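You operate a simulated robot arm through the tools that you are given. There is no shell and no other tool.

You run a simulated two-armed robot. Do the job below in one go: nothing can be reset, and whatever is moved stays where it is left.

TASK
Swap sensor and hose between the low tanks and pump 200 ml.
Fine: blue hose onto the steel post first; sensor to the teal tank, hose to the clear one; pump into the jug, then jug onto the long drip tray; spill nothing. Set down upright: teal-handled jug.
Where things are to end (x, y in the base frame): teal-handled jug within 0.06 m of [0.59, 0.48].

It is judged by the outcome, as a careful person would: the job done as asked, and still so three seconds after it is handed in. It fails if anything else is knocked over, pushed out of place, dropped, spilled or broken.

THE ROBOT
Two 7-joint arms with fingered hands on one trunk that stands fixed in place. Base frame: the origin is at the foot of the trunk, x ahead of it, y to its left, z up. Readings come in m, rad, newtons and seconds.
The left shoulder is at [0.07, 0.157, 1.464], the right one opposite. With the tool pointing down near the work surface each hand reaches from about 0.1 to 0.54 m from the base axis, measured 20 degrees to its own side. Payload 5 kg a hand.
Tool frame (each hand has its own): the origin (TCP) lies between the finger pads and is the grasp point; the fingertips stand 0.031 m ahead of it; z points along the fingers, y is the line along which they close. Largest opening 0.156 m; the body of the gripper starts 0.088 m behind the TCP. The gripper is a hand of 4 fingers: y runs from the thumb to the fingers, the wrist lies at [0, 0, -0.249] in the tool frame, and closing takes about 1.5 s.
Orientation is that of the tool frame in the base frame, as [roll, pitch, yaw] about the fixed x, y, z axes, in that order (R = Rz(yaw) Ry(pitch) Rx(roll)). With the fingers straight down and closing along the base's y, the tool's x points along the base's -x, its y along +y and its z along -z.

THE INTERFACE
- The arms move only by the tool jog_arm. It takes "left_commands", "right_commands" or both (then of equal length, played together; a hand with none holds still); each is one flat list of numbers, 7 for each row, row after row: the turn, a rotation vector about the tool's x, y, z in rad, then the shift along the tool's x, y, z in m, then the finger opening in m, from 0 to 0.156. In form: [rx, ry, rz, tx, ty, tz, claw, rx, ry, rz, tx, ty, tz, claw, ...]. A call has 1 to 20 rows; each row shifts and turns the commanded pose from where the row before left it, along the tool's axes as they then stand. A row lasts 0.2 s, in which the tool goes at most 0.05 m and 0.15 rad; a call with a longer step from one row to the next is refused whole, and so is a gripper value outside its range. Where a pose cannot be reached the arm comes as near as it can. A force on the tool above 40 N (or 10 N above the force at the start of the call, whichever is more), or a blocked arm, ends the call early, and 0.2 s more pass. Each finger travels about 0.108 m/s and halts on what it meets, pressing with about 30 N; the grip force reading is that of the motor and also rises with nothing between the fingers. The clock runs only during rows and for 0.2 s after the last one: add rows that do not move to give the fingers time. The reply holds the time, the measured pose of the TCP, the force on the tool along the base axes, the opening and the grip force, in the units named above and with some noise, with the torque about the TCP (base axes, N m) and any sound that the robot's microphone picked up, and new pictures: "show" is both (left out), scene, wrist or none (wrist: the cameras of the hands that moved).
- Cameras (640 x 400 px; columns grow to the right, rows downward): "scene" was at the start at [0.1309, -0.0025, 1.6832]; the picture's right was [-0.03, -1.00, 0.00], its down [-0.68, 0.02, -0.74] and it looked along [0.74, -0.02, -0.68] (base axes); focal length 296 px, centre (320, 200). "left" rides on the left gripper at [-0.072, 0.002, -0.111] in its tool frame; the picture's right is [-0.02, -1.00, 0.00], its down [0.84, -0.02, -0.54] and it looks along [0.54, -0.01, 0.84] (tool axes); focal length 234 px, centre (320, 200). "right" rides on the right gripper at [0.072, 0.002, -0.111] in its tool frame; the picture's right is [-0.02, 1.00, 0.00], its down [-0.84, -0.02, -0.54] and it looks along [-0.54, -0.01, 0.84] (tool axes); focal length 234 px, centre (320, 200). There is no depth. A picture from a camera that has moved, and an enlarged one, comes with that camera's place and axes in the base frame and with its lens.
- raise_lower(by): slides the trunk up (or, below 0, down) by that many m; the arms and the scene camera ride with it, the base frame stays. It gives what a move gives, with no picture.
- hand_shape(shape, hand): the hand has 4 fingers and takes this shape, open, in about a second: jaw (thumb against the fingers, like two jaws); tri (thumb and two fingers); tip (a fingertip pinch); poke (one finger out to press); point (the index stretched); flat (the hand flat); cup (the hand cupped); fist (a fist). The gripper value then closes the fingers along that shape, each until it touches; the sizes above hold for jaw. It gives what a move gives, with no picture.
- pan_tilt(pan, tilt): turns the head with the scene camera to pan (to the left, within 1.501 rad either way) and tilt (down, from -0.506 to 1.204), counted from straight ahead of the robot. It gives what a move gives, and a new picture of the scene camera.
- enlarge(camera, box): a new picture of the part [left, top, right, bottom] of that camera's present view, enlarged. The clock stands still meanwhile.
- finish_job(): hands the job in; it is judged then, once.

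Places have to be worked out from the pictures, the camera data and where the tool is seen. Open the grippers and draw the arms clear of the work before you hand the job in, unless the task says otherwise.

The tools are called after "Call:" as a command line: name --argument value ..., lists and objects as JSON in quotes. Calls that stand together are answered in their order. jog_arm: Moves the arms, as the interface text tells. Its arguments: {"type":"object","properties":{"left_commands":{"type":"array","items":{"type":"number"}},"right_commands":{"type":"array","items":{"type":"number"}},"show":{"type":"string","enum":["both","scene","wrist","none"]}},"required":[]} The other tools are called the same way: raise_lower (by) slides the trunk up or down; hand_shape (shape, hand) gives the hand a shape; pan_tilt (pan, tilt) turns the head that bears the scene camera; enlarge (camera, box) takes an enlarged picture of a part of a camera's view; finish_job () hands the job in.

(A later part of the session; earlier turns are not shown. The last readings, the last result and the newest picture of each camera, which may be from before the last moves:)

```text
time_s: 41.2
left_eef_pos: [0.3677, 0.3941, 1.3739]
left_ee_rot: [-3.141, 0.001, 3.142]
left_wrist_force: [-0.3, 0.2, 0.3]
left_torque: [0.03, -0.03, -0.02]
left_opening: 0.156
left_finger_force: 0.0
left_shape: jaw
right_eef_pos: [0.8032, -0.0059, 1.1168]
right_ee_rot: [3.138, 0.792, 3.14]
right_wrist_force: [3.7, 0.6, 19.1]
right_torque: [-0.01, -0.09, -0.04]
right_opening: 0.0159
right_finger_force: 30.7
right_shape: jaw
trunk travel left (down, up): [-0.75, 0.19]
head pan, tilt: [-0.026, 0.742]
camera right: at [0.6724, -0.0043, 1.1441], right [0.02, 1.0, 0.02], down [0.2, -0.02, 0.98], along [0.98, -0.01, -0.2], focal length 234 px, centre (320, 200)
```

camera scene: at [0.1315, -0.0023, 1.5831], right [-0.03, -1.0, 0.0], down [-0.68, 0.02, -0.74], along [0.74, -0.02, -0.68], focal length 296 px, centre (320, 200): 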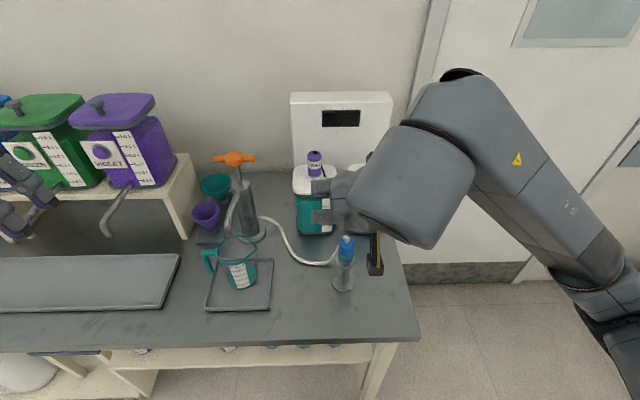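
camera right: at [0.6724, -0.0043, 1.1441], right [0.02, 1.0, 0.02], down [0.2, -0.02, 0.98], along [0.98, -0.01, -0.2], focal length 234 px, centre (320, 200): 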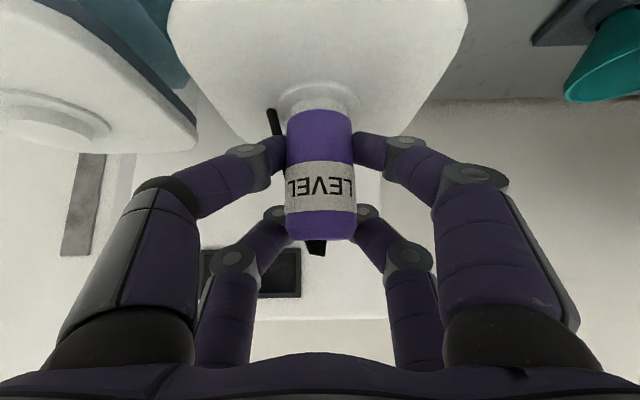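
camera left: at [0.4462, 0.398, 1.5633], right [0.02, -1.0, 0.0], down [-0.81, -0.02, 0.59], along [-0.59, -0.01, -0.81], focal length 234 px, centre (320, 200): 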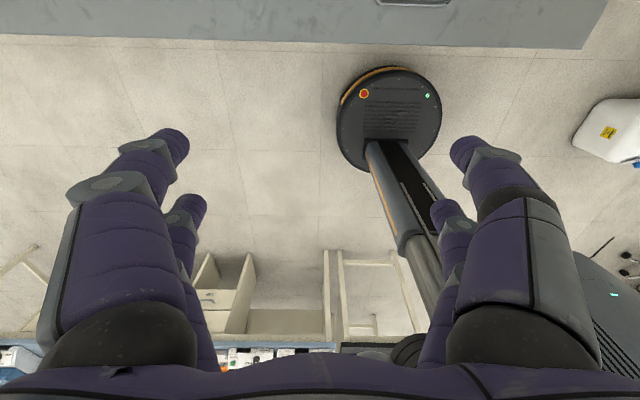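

Not green at 19 N, so it's an alignment matter. I zoom in to see the offset between sensor and plug.

Call:
enlarge --camera "right" --box '[250, 50, 390, 190]'

Call:
enlarge --camera "scene" --box '[285, 140, 345, 200]'

```text
2.86 times, centred on (320, 120) of right
camera zoom: at [0.6724, -0.0043, 1.1441], right [0.02, 1.0, 0.02], down [0.2, -0.02, 0.98], along [0.98, -0.01, -0.2], focal length 669 px, centre (320, 429)
```

zoom: 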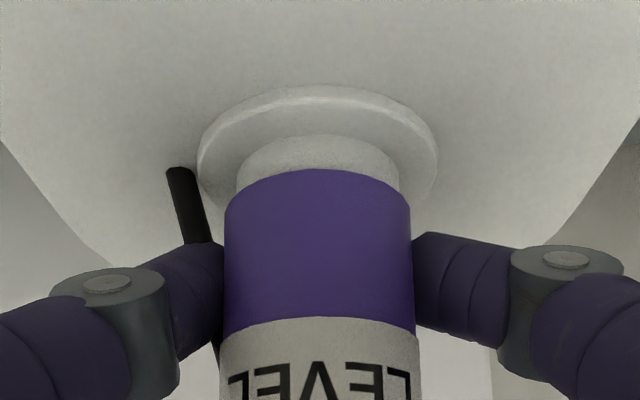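

```text
6.67 times, centred on (315, 170) of scene
camera zoom: at [0.1283, -0.0022, 1.5837], right [-0.03, -1.0, 0.0], down [-0.67, 0.02, -0.74], along [0.74, -0.02, -0.67], focal length 1973 px, centre (353, 400)
```

zoom: 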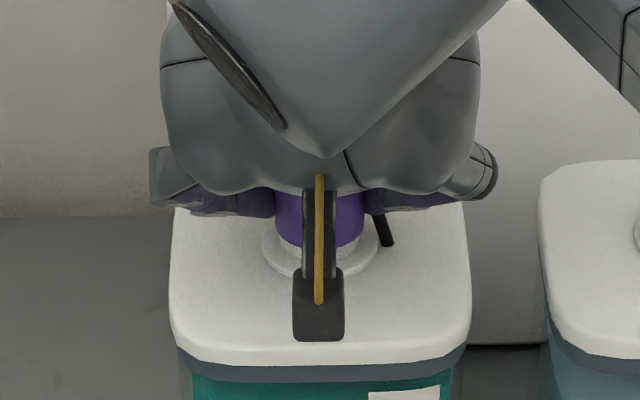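

The sensor appears centred and at the right height, yet not latched. I lift it 12 mm off the plug, nudge +1 mm in x, and come down again slowly.

Call:
jog_arm --right_commands '[0, 0, 0, -0.0042, 0, -0.0042, 0.0, 0, 0, 0, -0.0042, 0, -0.0042, 0.0, 0, 0, 0, -0.0042, 0, -0.0042, 0.0, 0, 0, 0, 0, 0, 0, 0.0]' --show "wrist"

Call:
enlarge --camera "right" --box '[250, 50, 390, 190]'

```text
time_s: 42.2
left_eef_pos: [0.3695, 0.3946, 1.3734]
left_ee_rot: [3.141, 0.001, 3.14]
left_wrist_force: [-0.1, 0.1, -0.6]
left_torque: [0.01, 0.02, 0.01]
left_opening: 0.1559
left_finger_force: 0.0
left_shape: jaw
right_eef_pos: [0.8043, -0.0064, 1.13]
right_ee_rot: [3.141, 0.785, -3.14]
right_wrist_force: [0.4, -0.1, -1.6]
right_torque: [-0.04, 0.02, 0.02]
right_opening: 0.0154
right_finger_force: 30.4
right_shape: jaw
trunk travel left (down, up): [-0.75, 0.19]
head pan, tilt: [-0.026, 0.742]
camera right: at [0.6735, -0.0045, 1.1577], right [0.02, 1.0, 0.02], down [0.21, -0.02, 0.98], along [0.98, -0.01, -0.21], focal length 234 px, centre (320, 200)
```

right: 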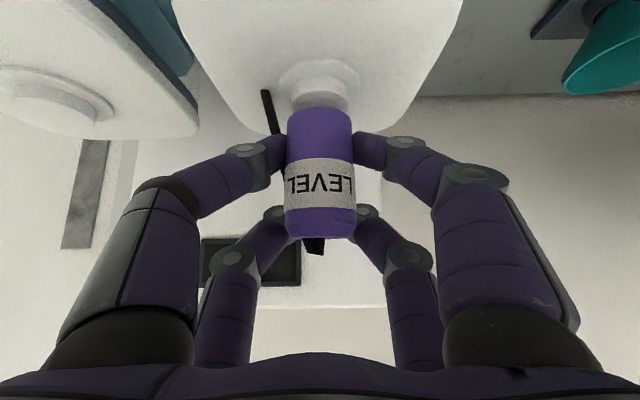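

```text
2.86 times, centred on (320, 120) of right
camera zoom: at [0.6735, -0.0045, 1.1577], right [0.02, 1.0, 0.02], down [0.21, -0.02, 0.98], along [0.98, -0.01, -0.21], focal length 669 px, centre (320, 429)
```

zoom: 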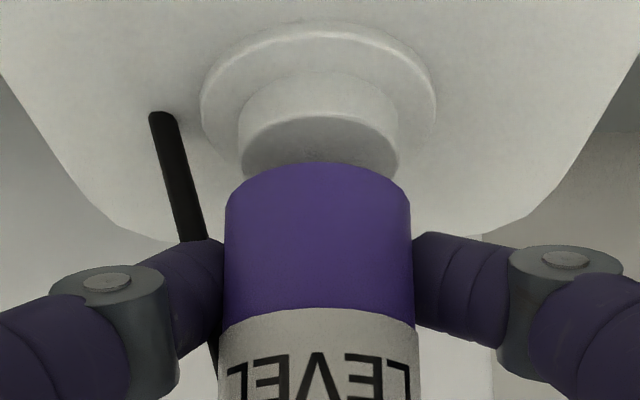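

Comparing with the post view, the sensor may sit a few mm too far forward. I shift −3 mm in x and lower again slowly.

Call:
jog_arm --right_commands '[0, 0, 0, 0.0021, 0, -0.0021, 0.0, 0, 0, 0, 0.0025, 0, 0.0025, 0.0, 0, 0, 0, 0.0025, 0, 0.0025, 0.0, 0, 0, 0, 0, 0, 0, 0.0]' --show "wrist"

Call:
enlarge --camera "right" --box '[250, 50, 390, 190]'

```text
time_s: 43.2
left_eef_pos: [0.3686, 0.3964, 1.3725]
left_ee_rot: [3.141, 0.001, -3.141]
left_wrist_force: [-0.8, -0.1, 0.4]
left_torque: [0.02, -0.01, -0.03]
left_opening: 0.1558
left_finger_force: 0.1
left_shape: jaw
right_eef_pos: [0.8004, -0.0057, 1.1234]
right_ee_rot: [-3.14, 0.789, 3.141]
right_wrist_force: [0.1, 0.5, -2.3]
right_torque: [-0.02, 0.01, 0.0]
right_opening: 0.0158
right_finger_force: 29.9
right_shape: jaw
trunk travel left (down, up): [-0.75, 0.19]
head pan, tilt: [-0.026, 0.742]
camera right: at [0.6702, -0.0045, 1.1509], right [0.02, 1.0, 0.02], down [0.21, -0.02, 0.98], along [0.98, -0.01, -0.21], focal length 234 px, centre (320, 200)
```

right: 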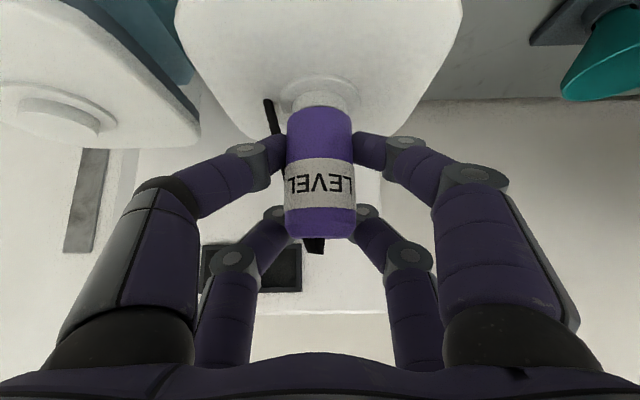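

```text
2.86 times, centred on (320, 120) of right
camera zoom: at [0.6702, -0.0045, 1.1509], right [0.02, 1.0, 0.02], down [0.21, -0.02, 0.98], along [0.98, -0.01, -0.21], focal length 669 px, centre (320, 429)
```

zoom: 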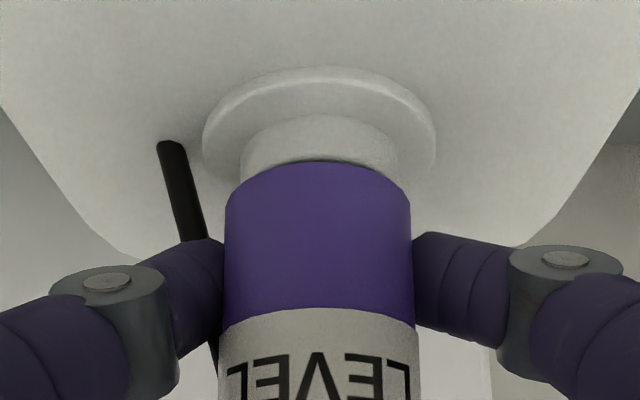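

Not in contact yet; lower 3 mm more.

Call:
jog_arm --right_commands '[0, 0, 0, 0.0011, 0, 0.0011, 0.0, 0, 0, 0, 0.0011, 0, 0.0011, 0.0, 0, 0, 0, 0, 0, 0, 0.0]' --show "wrist"

```text
time_s: 44.0
left_eef_pos: [0.3718, 0.394, 1.3729]
left_ee_rot: [3.141, 0.0, 3.14]
left_wrist_force: [0.0, -0.1, -1.1]
left_torque: [0.0, 0.02, -0.01]
left_opening: 0.1558
left_finger_force: 0.1
left_shape: jaw
right_eef_pos: [0.801, -0.0064, 1.1215]
right_ee_rot: [3.141, 0.789, -3.14]
right_wrist_force: [0.5, 0.3, -0.7]
right_torque: [0.0, -0.01, 0.0]
right_opening: 0.0158
right_finger_force: 29.9
right_shape: jaw
trunk travel left (down, up): [-0.75, 0.19]
head pan, tilt: [-0.026, 0.742]
camera right: at [0.6705, -0.0046, 1.148], right [0.02, 1.0, 0.02], down [0.21, -0.02, 0.98], along [0.98, -0.01, -0.21], focal length 234 px, centre (320, 200)
```

right: 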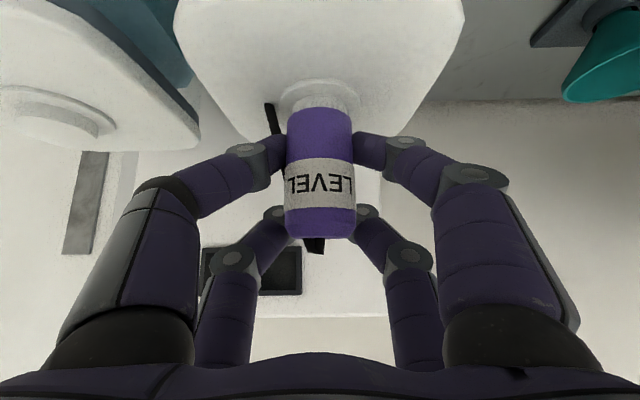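

Still just at contact; I continue 3 mm more.

Call:
jog_arm --right_commands '[0, 0, 0, 0.0011, 0, 0.0011, 0.0, 0, 0, 0, 0.0011, 0, 0.0011, 0.0, 0, 0, 0, 0, 0, 0, 0.0]' --show "wrist"

Call:
enlarge --camera "right" --box '[250, 50, 390, 190]'

```text
time_s: 44.8
left_eef_pos: [0.3697, 0.3948, 1.3728]
left_ee_rot: [-3.141, 0.001, 3.141]
left_wrist_force: [-0.6, 0.9, -0.6]
left_torque: [0.01, 0.0, -0.03]
left_opening: 0.1557
left_finger_force: 0.0
left_shape: jaw
right_eef_pos: [0.8014, -0.005, 1.1178]
right_ee_rot: [-3.141, 0.788, 3.141]
right_wrist_force: [0.1, -0.1, 2.8]
right_torque: [-0.03, 0.07, 0.0]
right_opening: 0.0157
right_finger_force: 30.3
right_shape: jaw
trunk travel left (down, up): [-0.75, 0.19]
head pan, tilt: [-0.026, 0.742]
camera right: at [0.6703, -0.0046, 1.1457], right [0.02, 1.0, 0.02], down [0.21, -0.02, 0.98], along [0.98, -0.01, -0.21], focal length 234 px, centre (320, 200)
```

right: 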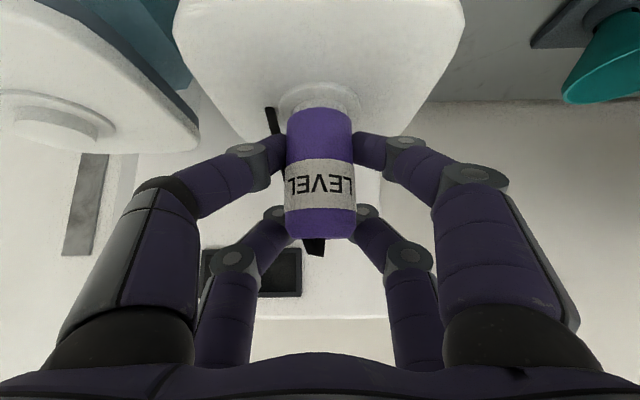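

```text
2.86 times, centred on (320, 120) of right
camera zoom: at [0.6703, -0.0046, 1.1457], right [0.02, 1.0, 0.02], down [0.21, -0.02, 0.98], along [0.98, -0.01, -0.21], focal length 669 px, centre (320, 429)
```

zoom: 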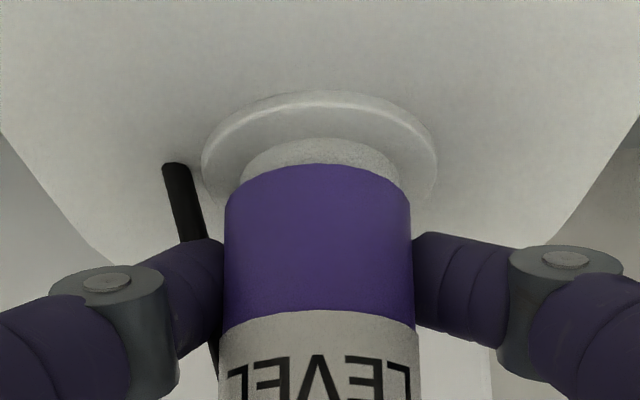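

The exposed neck is now smaller than in the originally seated views (72 px vs ~86–91), so it must go forward instead. I lift slightly, shift +5.5 mm in x, and lower again.

Call:
jog_arm --right_commands '[0, 0, 0, -0.0035, 0, -0.0035, 0.0, 0, 0, 0, -0.0035, 0, -0.0035, 0.0, 0, 0, 0, -0.0039, 0, 0.0039, 0.0, 0, 0, 0, 0.0025, 0, 0.0025, 0.0, 0, 0, 0, 0.0025, 0, 0.0025, 0.0, 0, 0, 0, 0.0, 0, 0.0, 0.0]' --show "wrist"

Call:
enlarge --camera "right" --box '[250, 50, 390, 190]'

```text
time_s: 46.2
left_eef_pos: [0.3702, 0.3945, 1.3741]
left_ee_rot: [-3.141, 0.001, -3.141]
left_wrist_force: [-0.2, 0.0, 0.8]
left_torque: [-0.01, -0.01, 0.01]
left_opening: 0.156
left_finger_force: 0.0
left_shape: jaw
right_eef_pos: [0.8065, -0.0058, 1.1209]
right_ee_rot: [3.14, 0.788, 3.14]
right_wrist_force: [-0.5, -0.4, -1.8]
right_torque: [-0.01, -0.02, -0.02]
right_opening: 0.0157
right_finger_force: 30.2
right_shape: jaw
trunk travel left (down, up): [-0.75, 0.19]
head pan, tilt: [-0.026, 0.742]
camera right: at [0.6761, -0.0045, 1.1477], right [0.02, 1.0, 0.02], down [0.21, -0.02, 0.98], along [0.98, -0.01, -0.21], focal length 234 px, centre (320, 200)
```

right: 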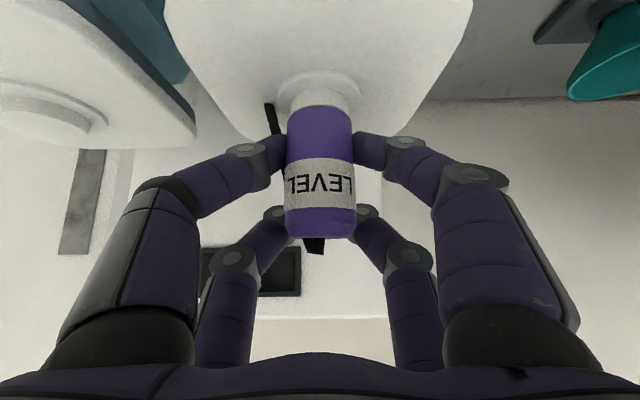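

```text
2.86 times, centred on (320, 120) of right
camera zoom: at [0.6761, -0.0045, 1.1477], right [0.02, 1.0, 0.02], down [0.21, -0.02, 0.98], along [0.98, -0.01, -0.21], focal length 669 px, centre (320, 429)
```

zoom: 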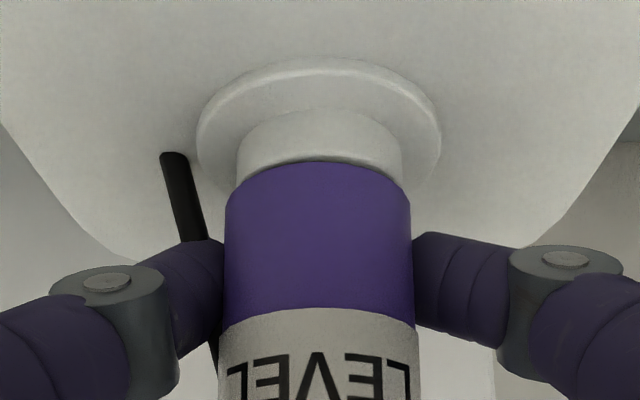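

Still 2–3 mm above contact; lower further.

Call:
jog_arm --right_commands '[0, 0, 0, 0.0012, 0, 0.0012, 0.0, 0, 0, 0, 0.0012, 0, 0.0012, 0.0, 0, 0, 0, 0.0, 0, 0.0, 0.0]' --show "wrist"

Call:
enlarge --camera "right" --box '[250, 50, 390, 190]'

```text
time_s: 47.0
left_eef_pos: [0.3692, 0.3943, 1.3729]
left_ee_rot: [3.14, 0.001, 3.14]
left_wrist_force: [0.2, -0.8, 0.3]
left_torque: [-0.02, -0.01, 0.0]
left_opening: 0.1558
left_finger_force: 0.0
left_shape: jaw
right_eef_pos: [0.8081, -0.0063, 1.1189]
right_ee_rot: [3.142, 0.79, 3.14]
right_wrist_force: [0.7, 0.9, 4.0]
right_torque: [-0.03, 0.01, 0.03]
right_opening: 0.0157
right_finger_force: 29.6
right_shape: jaw
trunk travel left (down, up): [-0.75, 0.19]
head pan, tilt: [-0.026, 0.742]
camera right: at [0.676, -0.0046, 1.1455], right [0.02, 1.0, 0.02], down [0.2, -0.02, 0.98], along [0.98, -0.01, -0.21], focal length 234 px, centre (320, 200)
```

right: 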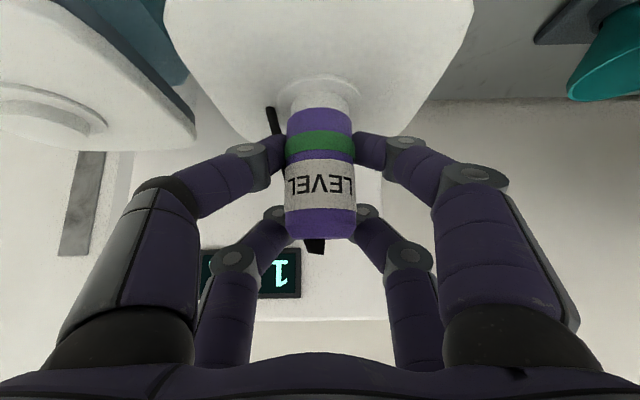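

```text
2.86 times, centred on (320, 120) of right
camera zoom: at [0.676, -0.0046, 1.1455], right [0.02, 1.0, 0.02], down [0.2, -0.02, 0.98], along [0.98, -0.01, -0.21], focal length 669 px, centre (320, 429)
```

zoom: 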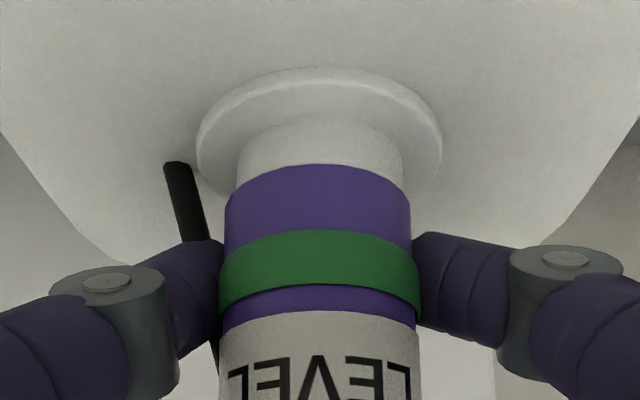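

Green again with the display on. I ease off the downward push by 1 mm and open the fingers, then check before retracting.

Call:
jog_arm --right_commands '[0, 0, 0, -0.0007, 0, -0.0007, 0.0, 0, 0, 0, 0, 0, 0, 0.03, 0, 0, 0, 0, 0, 0, 0.06, 0, 0, 0, 0, 0, 0, 0.09, 0, 0, 0, 0, 0, 0, 0.09]' --show "wrist"

```text
time_s: 48.2
left_eef_pos: [0.3701, 0.3948, 1.3744]
left_ee_rot: [3.14, 0.002, -3.141]
left_wrist_force: [-0.7, -0.5, -0.1]
left_torque: [-0.04, 0.01, 0.01]
left_opening: 0.1559
left_finger_force: 0.1
left_shape: jaw
right_eef_pos: [0.8057, -0.0068, 1.118]
right_ee_rot: [3.142, 0.787, -3.141]
right_wrist_force: [0.7, -0.3, 0.1]
right_torque: [0.02, -0.03, 0.0]
right_opening: 0.0892
right_finger_force: 0.0
right_shape: jaw
trunk travel left (down, up): [-0.75, 0.19]
head pan, tilt: [-0.026, 0.742]
camera right: at [0.6758, -0.0047, 1.1456], right [0.02, 1.0, 0.02], down [0.21, -0.02, 0.98], along [0.98, -0.01, -0.21], focal length 234 px, centre (320, 200)
```

right: 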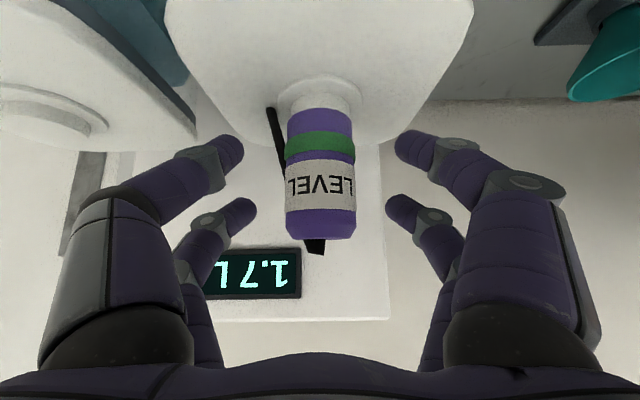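

Still latched: display reads 1.7 L. I retract along the tool axis and check again from the scene view.

Call:
jog_arm --right_commands '[0, 0, 0, 0, 0, -0.02, 0.09, 0, 0, 0, 0, 0, -0.04, 0.09, 0, 0, 0, 0, 0, -0.04, 0.09, 0, 0, 0, 0, 0, -0.02, 0.09, 0, 0, 0, 0.0216, -0.012, -0.0322, 0.09, 0, 0, 0, 0.0216, -0.012, -0.0322, 0.09, 0, 0, 0, 0.0216, -0.012, -0.0322, 0.09, 0, 0, 0, 0.0216, -0.012, -0.0322, 0.09, 0, 0, 0, 0.0216, -0.012, -0.0322, 0.09, 0, 0, 0, 0.0216, -0.012, -0.0322, 0.09, 0, 0, 0, 0, 0, 0, 0.09]' --show "both"

```text
time_s: 50.6
left_eef_pos: [0.3702, 0.3942, 1.3721]
left_ee_rot: [-3.141, 0.0, 3.142]
left_wrist_force: [0.1, 0.0, -0.3]
left_torque: [0.0, 0.02, -0.03]
left_opening: 0.1558
left_finger_force: 0.0
left_shape: jaw
right_eef_pos: [0.4935, -0.0772, 1.247]
right_ee_rot: [-3.141, 0.785, -3.141]
right_wrist_force: [0.4, 0.3, -0.3]
right_torque: [0.02, -0.01, 0.01]
right_opening: 0.0893
right_finger_force: 0.0
right_shape: jaw
trunk travel left (down, up): [-0.75, 0.19]
head pan, tilt: [-0.026, 0.742]
camera scene: at [0.1315, -0.0022, 1.5831], right [-0.03, -1.0, 0.0], down [-0.68, 0.02, -0.74], along [0.74, -0.02, -0.68], focal length 296 px, centre (320, 200)
camera right: at [0.3631, -0.0762, 1.2745], right [0.02, 1.0, 0.02], down [0.21, -0.02, 0.98], along [0.98, -0.01, -0.21], focal length 234 px, centre (320, 200)
```

scene: 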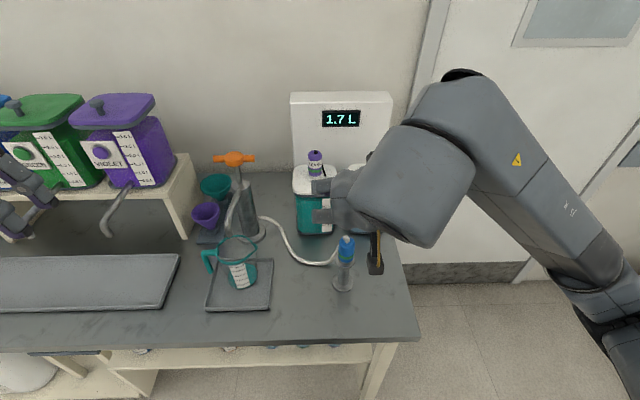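
right: 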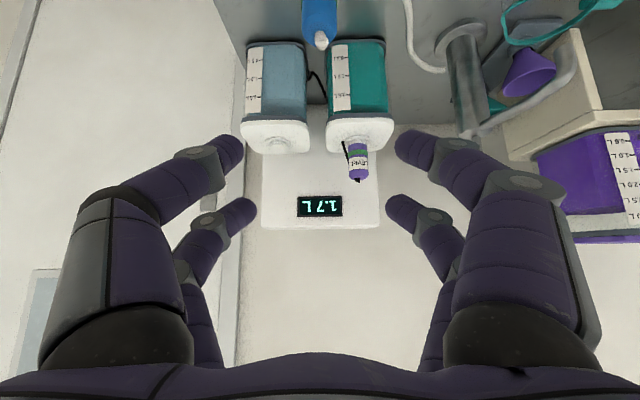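

Sensor stays latched (1.7 L). Now I lower to the blue coupling's pre-grasp and advance onto it.

Call:
jog_arm --right_commands '[0, 0, 0, 0.02235, 0, 0.02148, 0.09, 0, 0, 0, 0.02235, 0, 0.02148, 0.09, 0, 0, 0, 0.02235, 0, 0.02148, 0.09, 0, 0, 0, 0.02235, 0, 0.02148, 0.09, 0, 0, 0, 0, 0, 0.0, 0.09, 0, 0, 0, 0, 0, 0.03, 0.09, 0, 0, 0, 0, 0, 0.03, 0.09, 0, 0, 0, 0, 0, 0.03, 0.09, 0, 0, 0, 0, 0, 0.015, 0.09, 0, 0, 0, 0, 0, 0.015, 0.09, 0, 0, 0, 0, 0, 0, 0.09]' --show "wrist"

```text
time_s: 53.0
left_eef_pos: [0.3699, 0.3945, 1.3727]
left_ee_rot: [3.141, 0.0, -3.141]
left_wrist_force: [0.9, 0.2, -0.3]
left_torque: [0.0, 0.01, -0.03]
left_opening: 0.156
left_finger_force: 0.0
left_shape: jaw
right_eef_pos: [0.5749, -0.0776, 1.0396]
right_ee_rot: [-3.14, 0.787, 3.14]
right_wrist_force: [0.7, 0.0, -0.6]
right_torque: [0.0, 0.0, -0.03]
right_opening: 0.0895
right_finger_force: 0.0
right_shape: jaw
trunk travel left (down, up): [-0.75, 0.19]
head pan, tilt: [-0.026, 0.742]
camera right: at [0.4451, -0.0762, 1.0666], right [0.02, 1.0, 0.02], down [0.21, -0.02, 0.98], along [0.98, -0.01, -0.21], focal length 234 px, centre (320, 200)
```

right: 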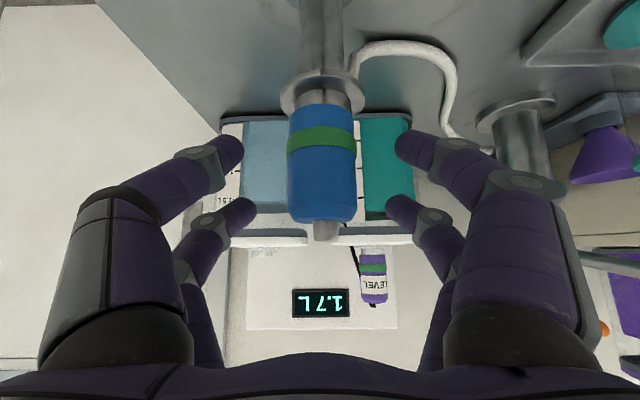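

The coupling is centred within 1 mm. I close, lift it off the post and raise to z≈1.25.

Call:
jog_arm --right_commands '[0, 0, 0, 0, 0.001, 0, 0.09, 0, 0, 0, 0, 0, 0, 0, 0, 0, 0, 0, 0, 0, 0, 0, 0, 0, 0, 0, 0, 0, 0, 0, 0, 0, 0, 0, 0, 0, 0, 0, -0.005, 0, -0.005, 0, 0, 0, 0, -0.01, 0, -0.01, 0, 0, 0, 0, -0.025, 0, -0.025, 0, 0, 0, 0, -0.025, 0, -0.025, 0, 0, 0, 0, -0.028, 0, -0.028, 0, 0, 0, 0, -0.028, 0, -0.028, 0, 0, 0, 0, -0.028, 0, -0.028, 0, 0, 0, 0, 0, 0, 0, 0]' --show "both"

```text
time_s: 55.8
left_eef_pos: [0.3693, 0.394, 1.3739]
left_ee_rot: [3.141, 0.001, -3.14]
left_wrist_force: [-0.2, -0.5, -0.3]
left_torque: [-0.02, -0.01, 0.01]
left_opening: 0.156
left_finger_force: 0.1
left_shape: jaw
right_eef_pos: [0.5743, -0.078, 1.2496]
right_ee_rot: [3.141, 0.784, 3.141]
right_wrist_force: [-0.7, 0.5, -0.7]
right_torque: [-0.02, -0.01, 0.01]
right_opening: 0.0146
right_finger_force: 29.8
right_shape: jaw
trunk travel left (down, up): [-0.75, 0.19]
head pan, tilt: [-0.026, 0.742]
camera scene: at [0.1305, -0.0027, 1.5832], right [-0.03, -1.0, 0.0], down [-0.68, 0.02, -0.74], along [0.74, -0.02, -0.68], focal length 296 px, centre (320, 200)
camera right: at [0.4443, -0.0763, 1.2765], right [0.02, 1.0, 0.02], down [0.21, -0.02, 0.98], along [0.98, -0.01, -0.21], focal length 234 px, centre (320, 200)
```

scene: 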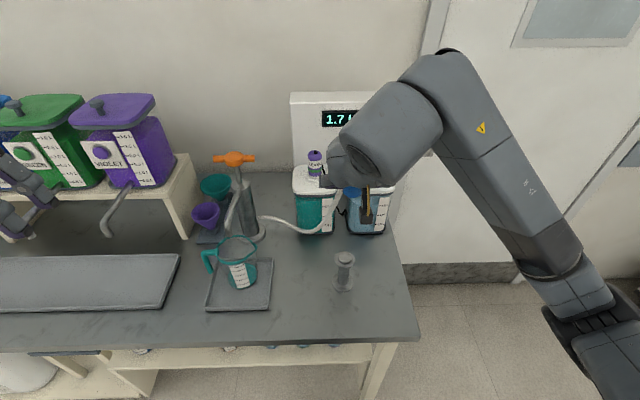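
right: 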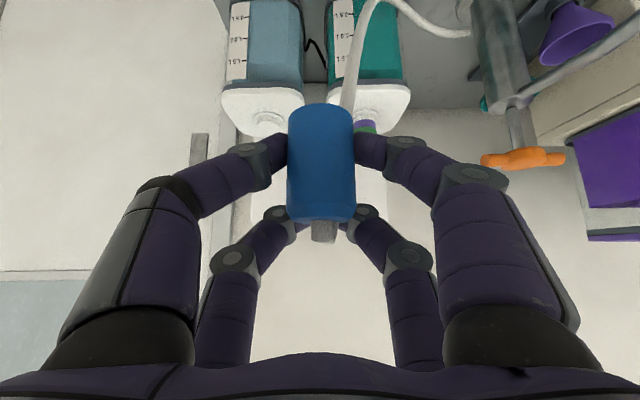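

Blue coupling is in hand and upright. I carry it over the clear tank's plug and come down to z≈1.15.

Call:
jog_arm --right_commands '[0, 0, 0, -0.02333, -0.0127, 0.02333, 0, 0, 0, 0, -0.02333, -0.0127, 0.02333, 0, 0, 0, 0, -0.02333, -0.0127, 0.02333, 0, 0, 0, 0, -0.02333, -0.0127, 0.02333, 0, 0, 0, 0, -0.02333, -0.0127, 0.02333, 0, 0, 0, 0, -0.02333, -0.0127, 0.02333, 0, 0, 0, 0, -0.02333, -0.0127, 0.02333, 0, 0, 0, 0, 0, 0, 0, 0, 0, 0, 0, 0.0177, 0, 0.0177, 0, 0, 0, 0, 0.0177, 0, 0.0177, 0, 0, 0, 0, 0.0177, 0, 0.0177, 0, 0, 0, 0, 0.0141, 0, 0.0141, 0, 0, 0, 0, 0, 0, 0, 0]' --show "both"

Call:
enlarge --camera "right" --box '[250, 20, 390, 160]'

```text
time_s: 58.6
left_eef_pos: [0.3705, 0.3956, 1.3733]
left_ee_rot: [-3.14, 0.001, 3.14]
left_wrist_force: [0.1, -1.4, -0.1]
left_torque: [-0.02, 0.0, -0.03]
left_opening: 0.1559
left_finger_force: 0.1
left_shape: jaw
right_eef_pos: [0.807, -0.1667, 1.1542]
right_ee_rot: [-3.141, 0.789, 3.141]
right_wrist_force: [0.1, 0.2, -1.2]
right_torque: [0.02, 0.01, 0.02]
right_opening: 0.0148
right_finger_force: 30.3
right_shape: jaw
trunk travel left (down, up): [-0.75, 0.19]
head pan, tilt: [-0.026, 0.742]
camera scene: at [0.1311, -0.0023, 1.5832], right [-0.03, -1.0, 0.0], down [-0.68, 0.02, -0.74], along [0.74, -0.02, -0.68], focal length 296 px, centre (320, 200)
camera right: at [0.6766, -0.1655, 1.1817], right [0.02, 1.0, 0.02], down [0.21, -0.02, 0.98], along [0.98, -0.01, -0.21], focal length 234 px, centre (320, 200)
```

scene: 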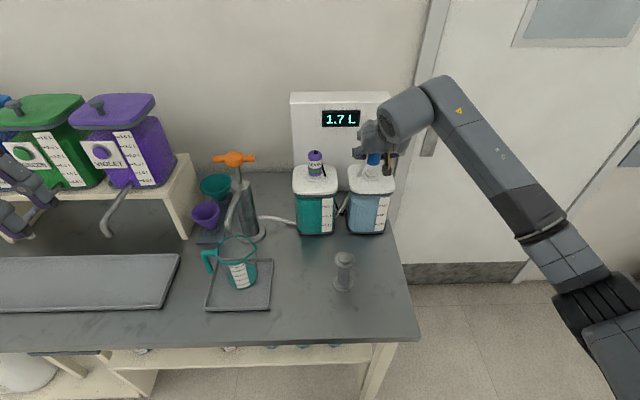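
right: 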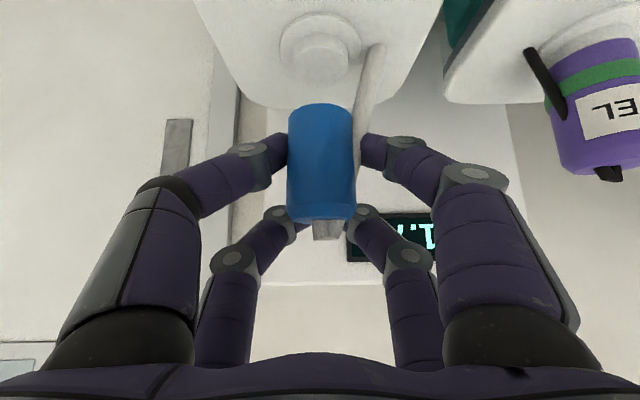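

```text
2.86 times, centred on (320, 90) of right
camera zoom: at [0.6766, -0.1655, 1.1817], right [0.02, 1.0, 0.02], down [0.21, -0.02, 0.98], along [0.98, -0.01, -0.21], focal length 669 px, centre (320, 514)
```

zoom: 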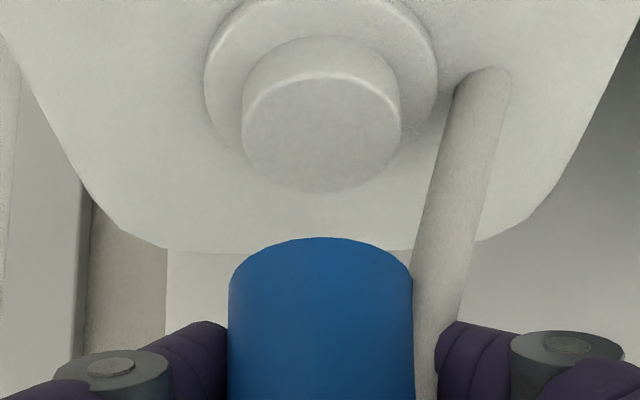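

Aligned in y. I lower 0.03 m, then examine.

Call:
jog_arm --right_commands '[0, 0, 0, 0.0053, 0, 0.0053, 0, 0, 0, 0, 0.0053, 0, 0.0053, 0, 0, 0, 0, 0.0053, 0, 0.0053, 0, 0, 0, 0, 0.0053, 0, 0.0053, 0, 0, 0, 0, 0, 0, 0, 0]' --show "wrist"

Call:
enlarge --camera "right" --box '[250, 50, 390, 190]'

```text
time_s: 59.8
left_eef_pos: [0.3704, 0.3942, 1.3726]
left_ee_rot: [3.141, -0.001, 3.141]
left_wrist_force: [-0.3, 0.4, 0.6]
left_torque: [-0.01, 0.0, 0.02]
left_opening: 0.1558
left_finger_force: 0.1
left_shape: jaw
right_eef_pos: [0.807, -0.1665, 1.1254]
right_ee_rot: [-3.141, 0.788, 3.141]
right_wrist_force: [0.0, 0.2, -1.2]
right_torque: [-0.01, 0.02, 0.01]
right_opening: 0.0145
right_finger_force: 29.7
right_shape: jaw
trunk travel left (down, up): [-0.75, 0.19]
head pan, tilt: [-0.026, 0.742]
camera right: at [0.6757, -0.1644, 1.1523], right [0.02, 1.0, 0.02], down [0.21, -0.02, 0.98], along [0.98, -0.01, -0.21], focal length 234 px, centre (320, 200)
```

right: 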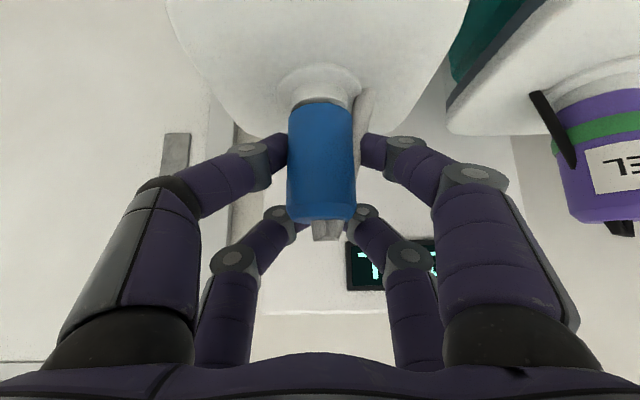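

```text
2.86 times, centred on (320, 120) of right
camera zoom: at [0.6757, -0.1644, 1.1523], right [0.02, 1.0, 0.02], down [0.21, -0.02, 0.98], along [0.98, -0.01, -0.21], focal length 669 px, centre (320, 429)
```

zoom: 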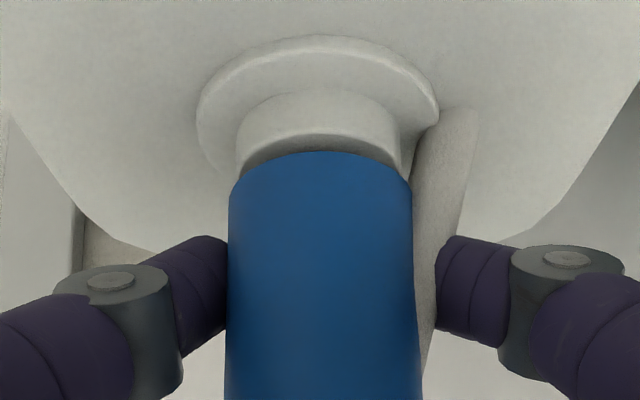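

About 3 mm above the plug. I lower in small steps.

Call:
jog_arm --right_commands '[0, 0, 0, 0.0011, 0, 0.0011, 0, 0, 0, 0, 0.0011, 0, 0.0011, 0, 0, 0, 0, 0.0011, 0, 0.0011, 0, 0, 0, 0, 0, 0, 0, 0]' --show "wrist"

Call:
enlarge --camera "right" --box '[250, 50, 390, 190]'

```text
time_s: 60.8
left_eef_pos: [0.3712, 0.3959, 1.3719]
left_ee_rot: [3.141, 0.002, 3.141]
left_wrist_force: [0.1, 0.0, 0.4]
left_torque: [0.01, -0.05, 0.01]
left_opening: 0.156
left_finger_force: 0.0
left_shape: jaw
right_eef_pos: [0.8065, -0.1658, 1.1201]
right_ee_rot: [-3.141, 0.789, 3.14]
right_wrist_force: [1.2, 0.7, 1.2]
right_torque: [0.01, 0.03, 0.01]
right_opening: 0.0147
right_finger_force: 29.7
right_shape: jaw
trunk travel left (down, up): [-0.75, 0.19]
head pan, tilt: [-0.026, 0.742]
camera right: at [0.6756, -0.1646, 1.1478], right [0.02, 1.0, 0.02], down [0.21, -0.02, 0.98], along [0.98, -0.01, -0.21], focal length 234 px, centre (320, 200)
```

right: 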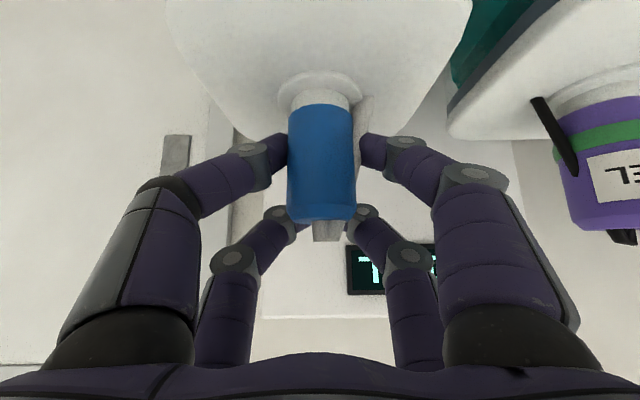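

```text
2.86 times, centred on (320, 120) of right
camera zoom: at [0.6756, -0.1646, 1.1478], right [0.02, 1.0, 0.02], down [0.21, -0.02, 0.98], along [0.98, -0.01, -0.21], focal length 669 px, centre (320, 429)
```

zoom: 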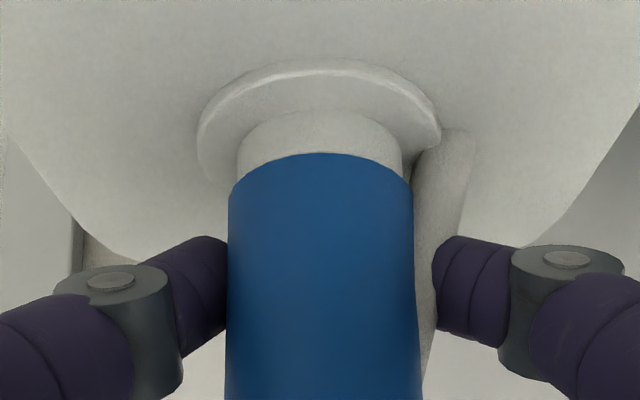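

Contact just starting (ring-to-cap 94 px, like the good seat). I press about 2 mm more.

Call:
jog_arm --right_commands '[0, 0, 0, 0.0011, 0, 0.0011, 0, 0, 0, 0, 0.0007, 0, 0.0007, 0, 0, 0, 0, 0, 0, 0, 0]' --show "wrist"

Call:
enlarge --camera "right" --box '[250, 50, 390, 190]'

```text
time_s: 61.6
left_eef_pos: [0.3693, 0.3947, 1.3731]
left_ee_rot: [-3.141, 0.001, -3.141]
left_wrist_force: [-0.2, -0.8, 0.4]
left_torque: [-0.01, -0.01, 0.04]
left_opening: 0.1561
left_finger_force: 0.0
left_shape: jaw
right_eef_pos: [0.8047, -0.1669, 1.1202]
right_ee_rot: [3.141, 0.792, 3.14]
right_wrist_force: [2.4, -0.1, 10.3]
right_torque: [-0.04, 0.01, -0.07]
right_opening: 0.0147
right_finger_force: 29.9
right_shape: jaw
trunk travel left (down, up): [-0.75, 0.19]
head pan, tilt: [-0.026, 0.742]
camera right: at [0.6753, -0.1644, 1.1467], right [0.02, 1.0, 0.02], down [0.2, -0.02, 0.98], along [0.98, -0.01, -0.2], focal length 234 px, centre (320, 200)
```

right: 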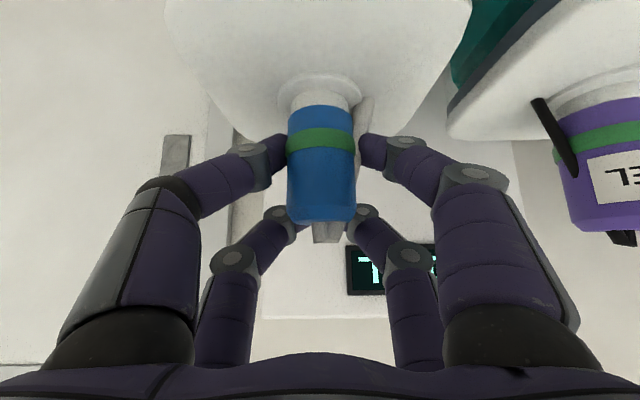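

```text
2.86 times, centred on (320, 120) of right
camera zoom: at [0.6753, -0.1644, 1.1467], right [0.02, 1.0, 0.02], down [0.2, -0.02, 0.98], along [0.98, -0.01, -0.2], focal length 669 px, centre (320, 429)
```

zoom: 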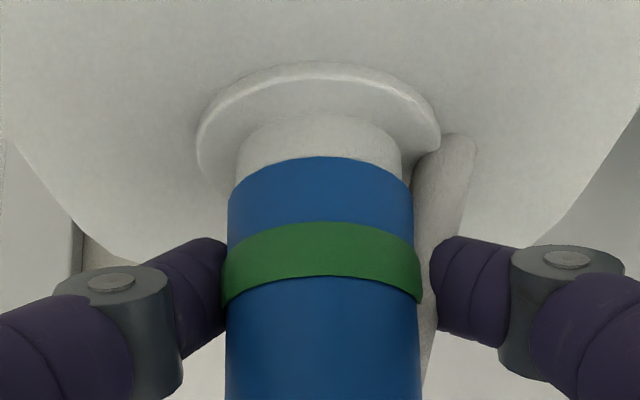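

Green band on. I ease off 1 mm, open, and check it remains latched.

Call:
jog_arm --right_commands '[0, 0, 0, -0.0007, 0, -0.0007, 0.0, 0, 0, 0, 0, 0, 0, 0.03, 0, 0, 0, 0, 0, 0, 0.06, 0, 0, 0, 0, 0, 0, 0.09, 0, 0, 0, 0, 0, 0, 0.09]' --show "wrist"

```text
time_s: 62.8
left_eef_pos: [0.3705, 0.3949, 1.3743]
left_ee_rot: [-3.14, 0.0, 3.141]
left_wrist_force: [-0.7, 0.5, -0.4]
left_torque: [-0.01, -0.01, -0.01]
left_opening: 0.1558
left_finger_force: 0.1
left_shape: jaw
right_eef_pos: [0.8062, -0.1654, 1.1184]
right_ee_rot: [3.141, 0.785, 3.141]
right_wrist_force: [0.1, 0.0, 0.9]
right_torque: [-0.02, 0.01, -0.01]
right_opening: 0.0892
right_finger_force: 0.0
right_shape: jaw
trunk travel left (down, up): [-0.75, 0.19]
head pan, tilt: [-0.026, 0.742]
camera right: at [0.6755, -0.1644, 1.1457], right [0.02, 1.0, 0.02], down [0.21, -0.02, 0.98], along [0.98, -0.01, -0.21], focal length 234 px, centre (320, 200)
```

right: 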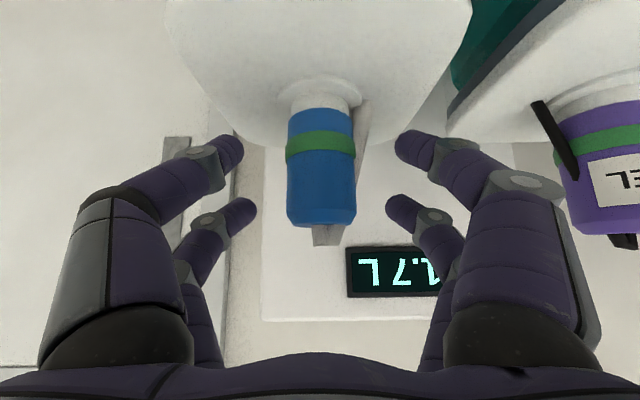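

Latched. I retract the right hand well clear to the right side.

Call:
jog_arm --right_commands '[0, 0, 0, 0, 0, -0.02, 0.09, 0, 0, 0, 0, 0, -0.04, 0.09, 0, 0, 0, 0, 0, -0.04, 0.09, 0, 0, 0, 0, 0, -0.02, 0.09, 0, 0, 0, 0.0177, -0.02, -0.0295, 0.09, 0, 0, 0, 0.0177, -0.02, -0.0295, 0.09, 0, 0, 0, 0.0177, -0.02, -0.0295, 0.09, 0, 0, 0, 0.0177, -0.02, -0.0295, 0.09, 0, 0, 0, 0.0177, -0.02, -0.0295, 0.09, 0, 0, 0, 0.0177, -0.02, -0.0295, 0.09, 0, 0, 0, 0, 0, 0, 0.09]' --show "both"

Call:
enlarge --camera "scene" --box '[190, 130, 400, 300]'

Call:
enlarge --camera "scene" --box '[190, 140, 280, 250]'

Call:
enlarge --camera "scene" --box '[195, 225, 285, 315]'

```text
time_s: 65.2
left_eef_pos: [0.3714, 0.3941, 1.3726]
left_ee_rot: [-3.141, 0.0, 3.14]
left_wrist_force: [0.8, 0.6, 0.1]
left_torque: [0.0, 0.02, -0.01]
left_opening: 0.1559
left_finger_force: 0.1
left_shape: jaw
right_eef_pos: [0.5213, -0.2862, 1.2537]
right_ee_rot: [-3.141, 0.785, -3.142]
right_wrist_force: [0.1, -0.2, -0.1]
right_torque: [-0.02, -0.01, -0.03]
right_opening: 0.0895
right_finger_force: 0.2
right_shape: jaw
trunk travel left (down, up): [-0.75, 0.19]
head pan, tilt: [-0.026, 0.742]
camera scene: at [0.1319, -0.0024, 1.5831], right [-0.03, -1.0, 0.0], down [-0.68, 0.02, -0.74], along [0.74, -0.02, -0.68], focal length 296 px, centre (320, 200)
camera right: at [0.391, -0.2843, 1.2806], right [0.02, 1.0, 0.02], down [0.21, -0.02, 0.98], along [0.98, -0.01, -0.21], focal length 234 px, centre (320, 200)
```

scene: 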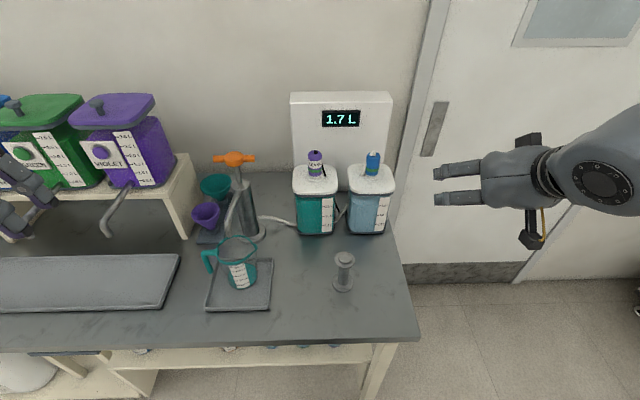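
right: 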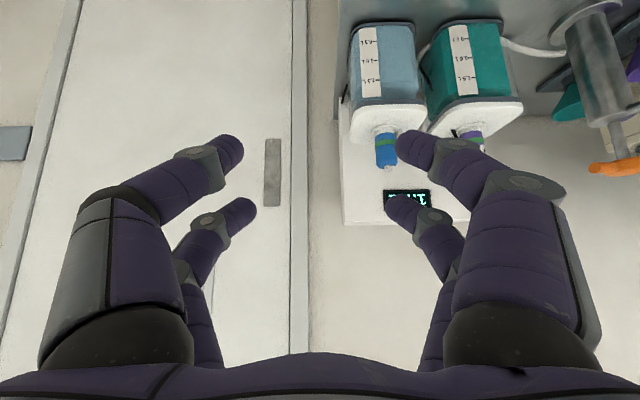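

```text
2.35 times, centred on (295, 215) of scene
camera zoom: at [0.1319, -0.0024, 1.5831], right [-0.03, -1.0, 0.0], down [-0.68, 0.02, -0.74], along [0.74, -0.02, -0.68], focal length 696 px, centre (379, 165)
```

zoom: 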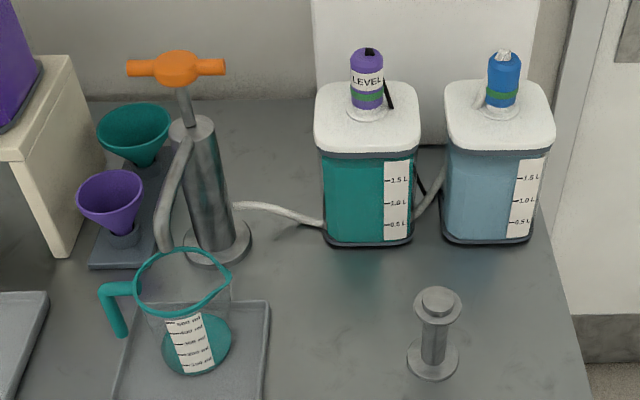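

```text
3.64 times, centred on (235, 195) of scene
camera zoom: at [0.1319, -0.0024, 1.5831], right [-0.03, -1.0, 0.0], down [-0.68, 0.02, -0.74], along [0.74, -0.02, -0.68], focal length 1076 px, centre (629, 218)
```

zoom: 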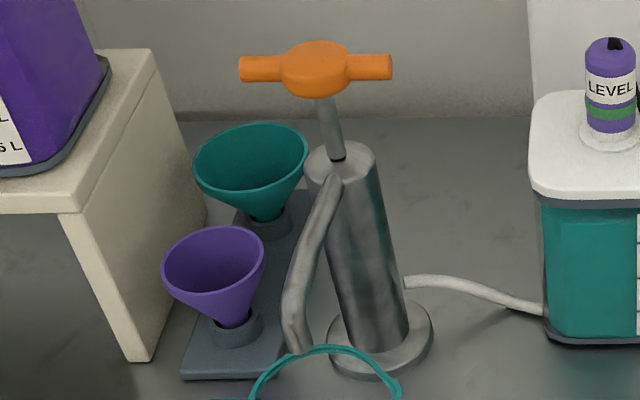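

```text
4.44 times, centred on (240, 270) of scene
camera zoom: at [0.1319, -0.0024, 1.5831], right [-0.03, -1.0, 0.0], down [-0.68, 0.02, -0.74], along [0.74, -0.02, -0.68], focal length 1315 px, centre (676, -111)
```

zoom: 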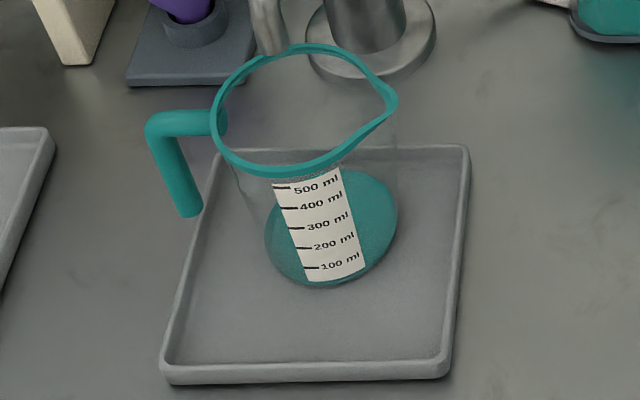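

Both couplings are latched (both bands green, display 1.7 L). Next is the pump: orange T-handle at about (0.747,0.193,1.163), bar along y. I tilt the left hand 45° in the same way, so finger pairs can straddle the bar.

Call:
jog_arm --left_commands '[0, -0.131, 0, -0.02, 0, 0, 0.156, 0, -0.131, 0, -0.02, 0, 0, 0.156, 0, -0.131, 0, -0.02, 0, 0, 0.156, 0, -0.131, 0, -0.02, 0, 0, 0.156, 0, -0.131, 0, -0.02, 0, 0, 0.156, 0, -0.131, 0, -0.02, 0, 0, 0.156, 0, 0, 0, 0, 0, 0, 0.156]' --show "both"

```text
time_s: 66.8
left_eef_pos: [0.4821, 0.3939, 1.4106]
left_ee_rot: [-3.141, 0.788, -3.14]
left_wrist_force: [0.5, 0.7, -0.6]
left_torque: [0.02, -0.01, 0.0]
left_opening: 0.1558
left_finger_force: 0.0
left_shape: jaw
right_eef_pos: [0.5211, -0.2862, 1.2546]
right_ee_rot: [-3.141, 0.787, 3.14]
right_wrist_force: [-0.8, 0.2, 0.4]
right_torque: [-0.01, 0.02, 0.02]
right_opening: 0.0894
right_finger_force: 0.0
right_shape: jaw
trunk travel left (down, up): [-0.75, 0.19]
head pan, tilt: [-0.026, 0.742]
camera scene: at [0.1309, -0.0025, 1.5832], right [-0.03, -1.0, 0.0], down [-0.68, 0.02, -0.74], along [0.74, -0.02, -0.68], focal length 296 px, centre (320, 200)
camera left: at [0.452, 0.3961, 1.5393], right [0.02, -1.0, 0.02], down [-0.98, -0.02, -0.21], along [0.21, -0.01, -0.98], focal length 234 px, centre (320, 200)
```

scene: 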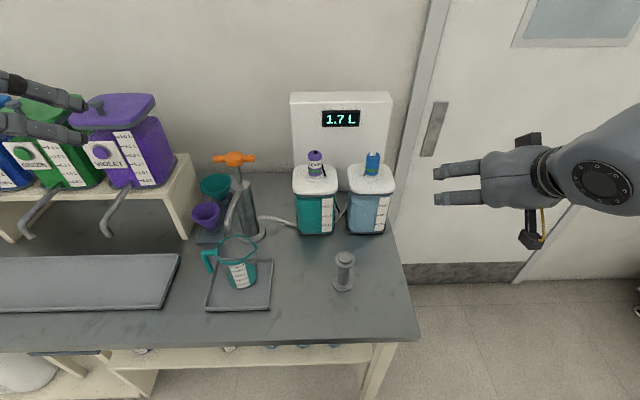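
left: 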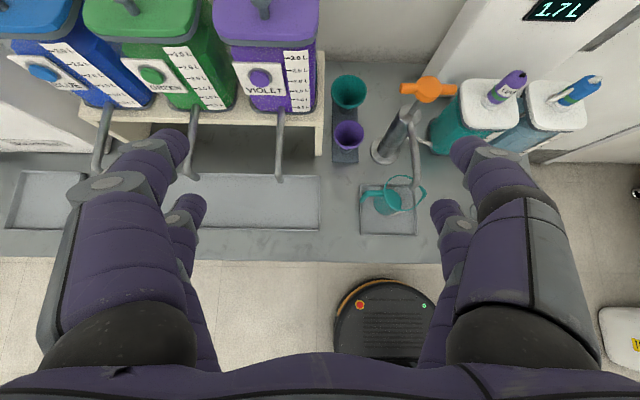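

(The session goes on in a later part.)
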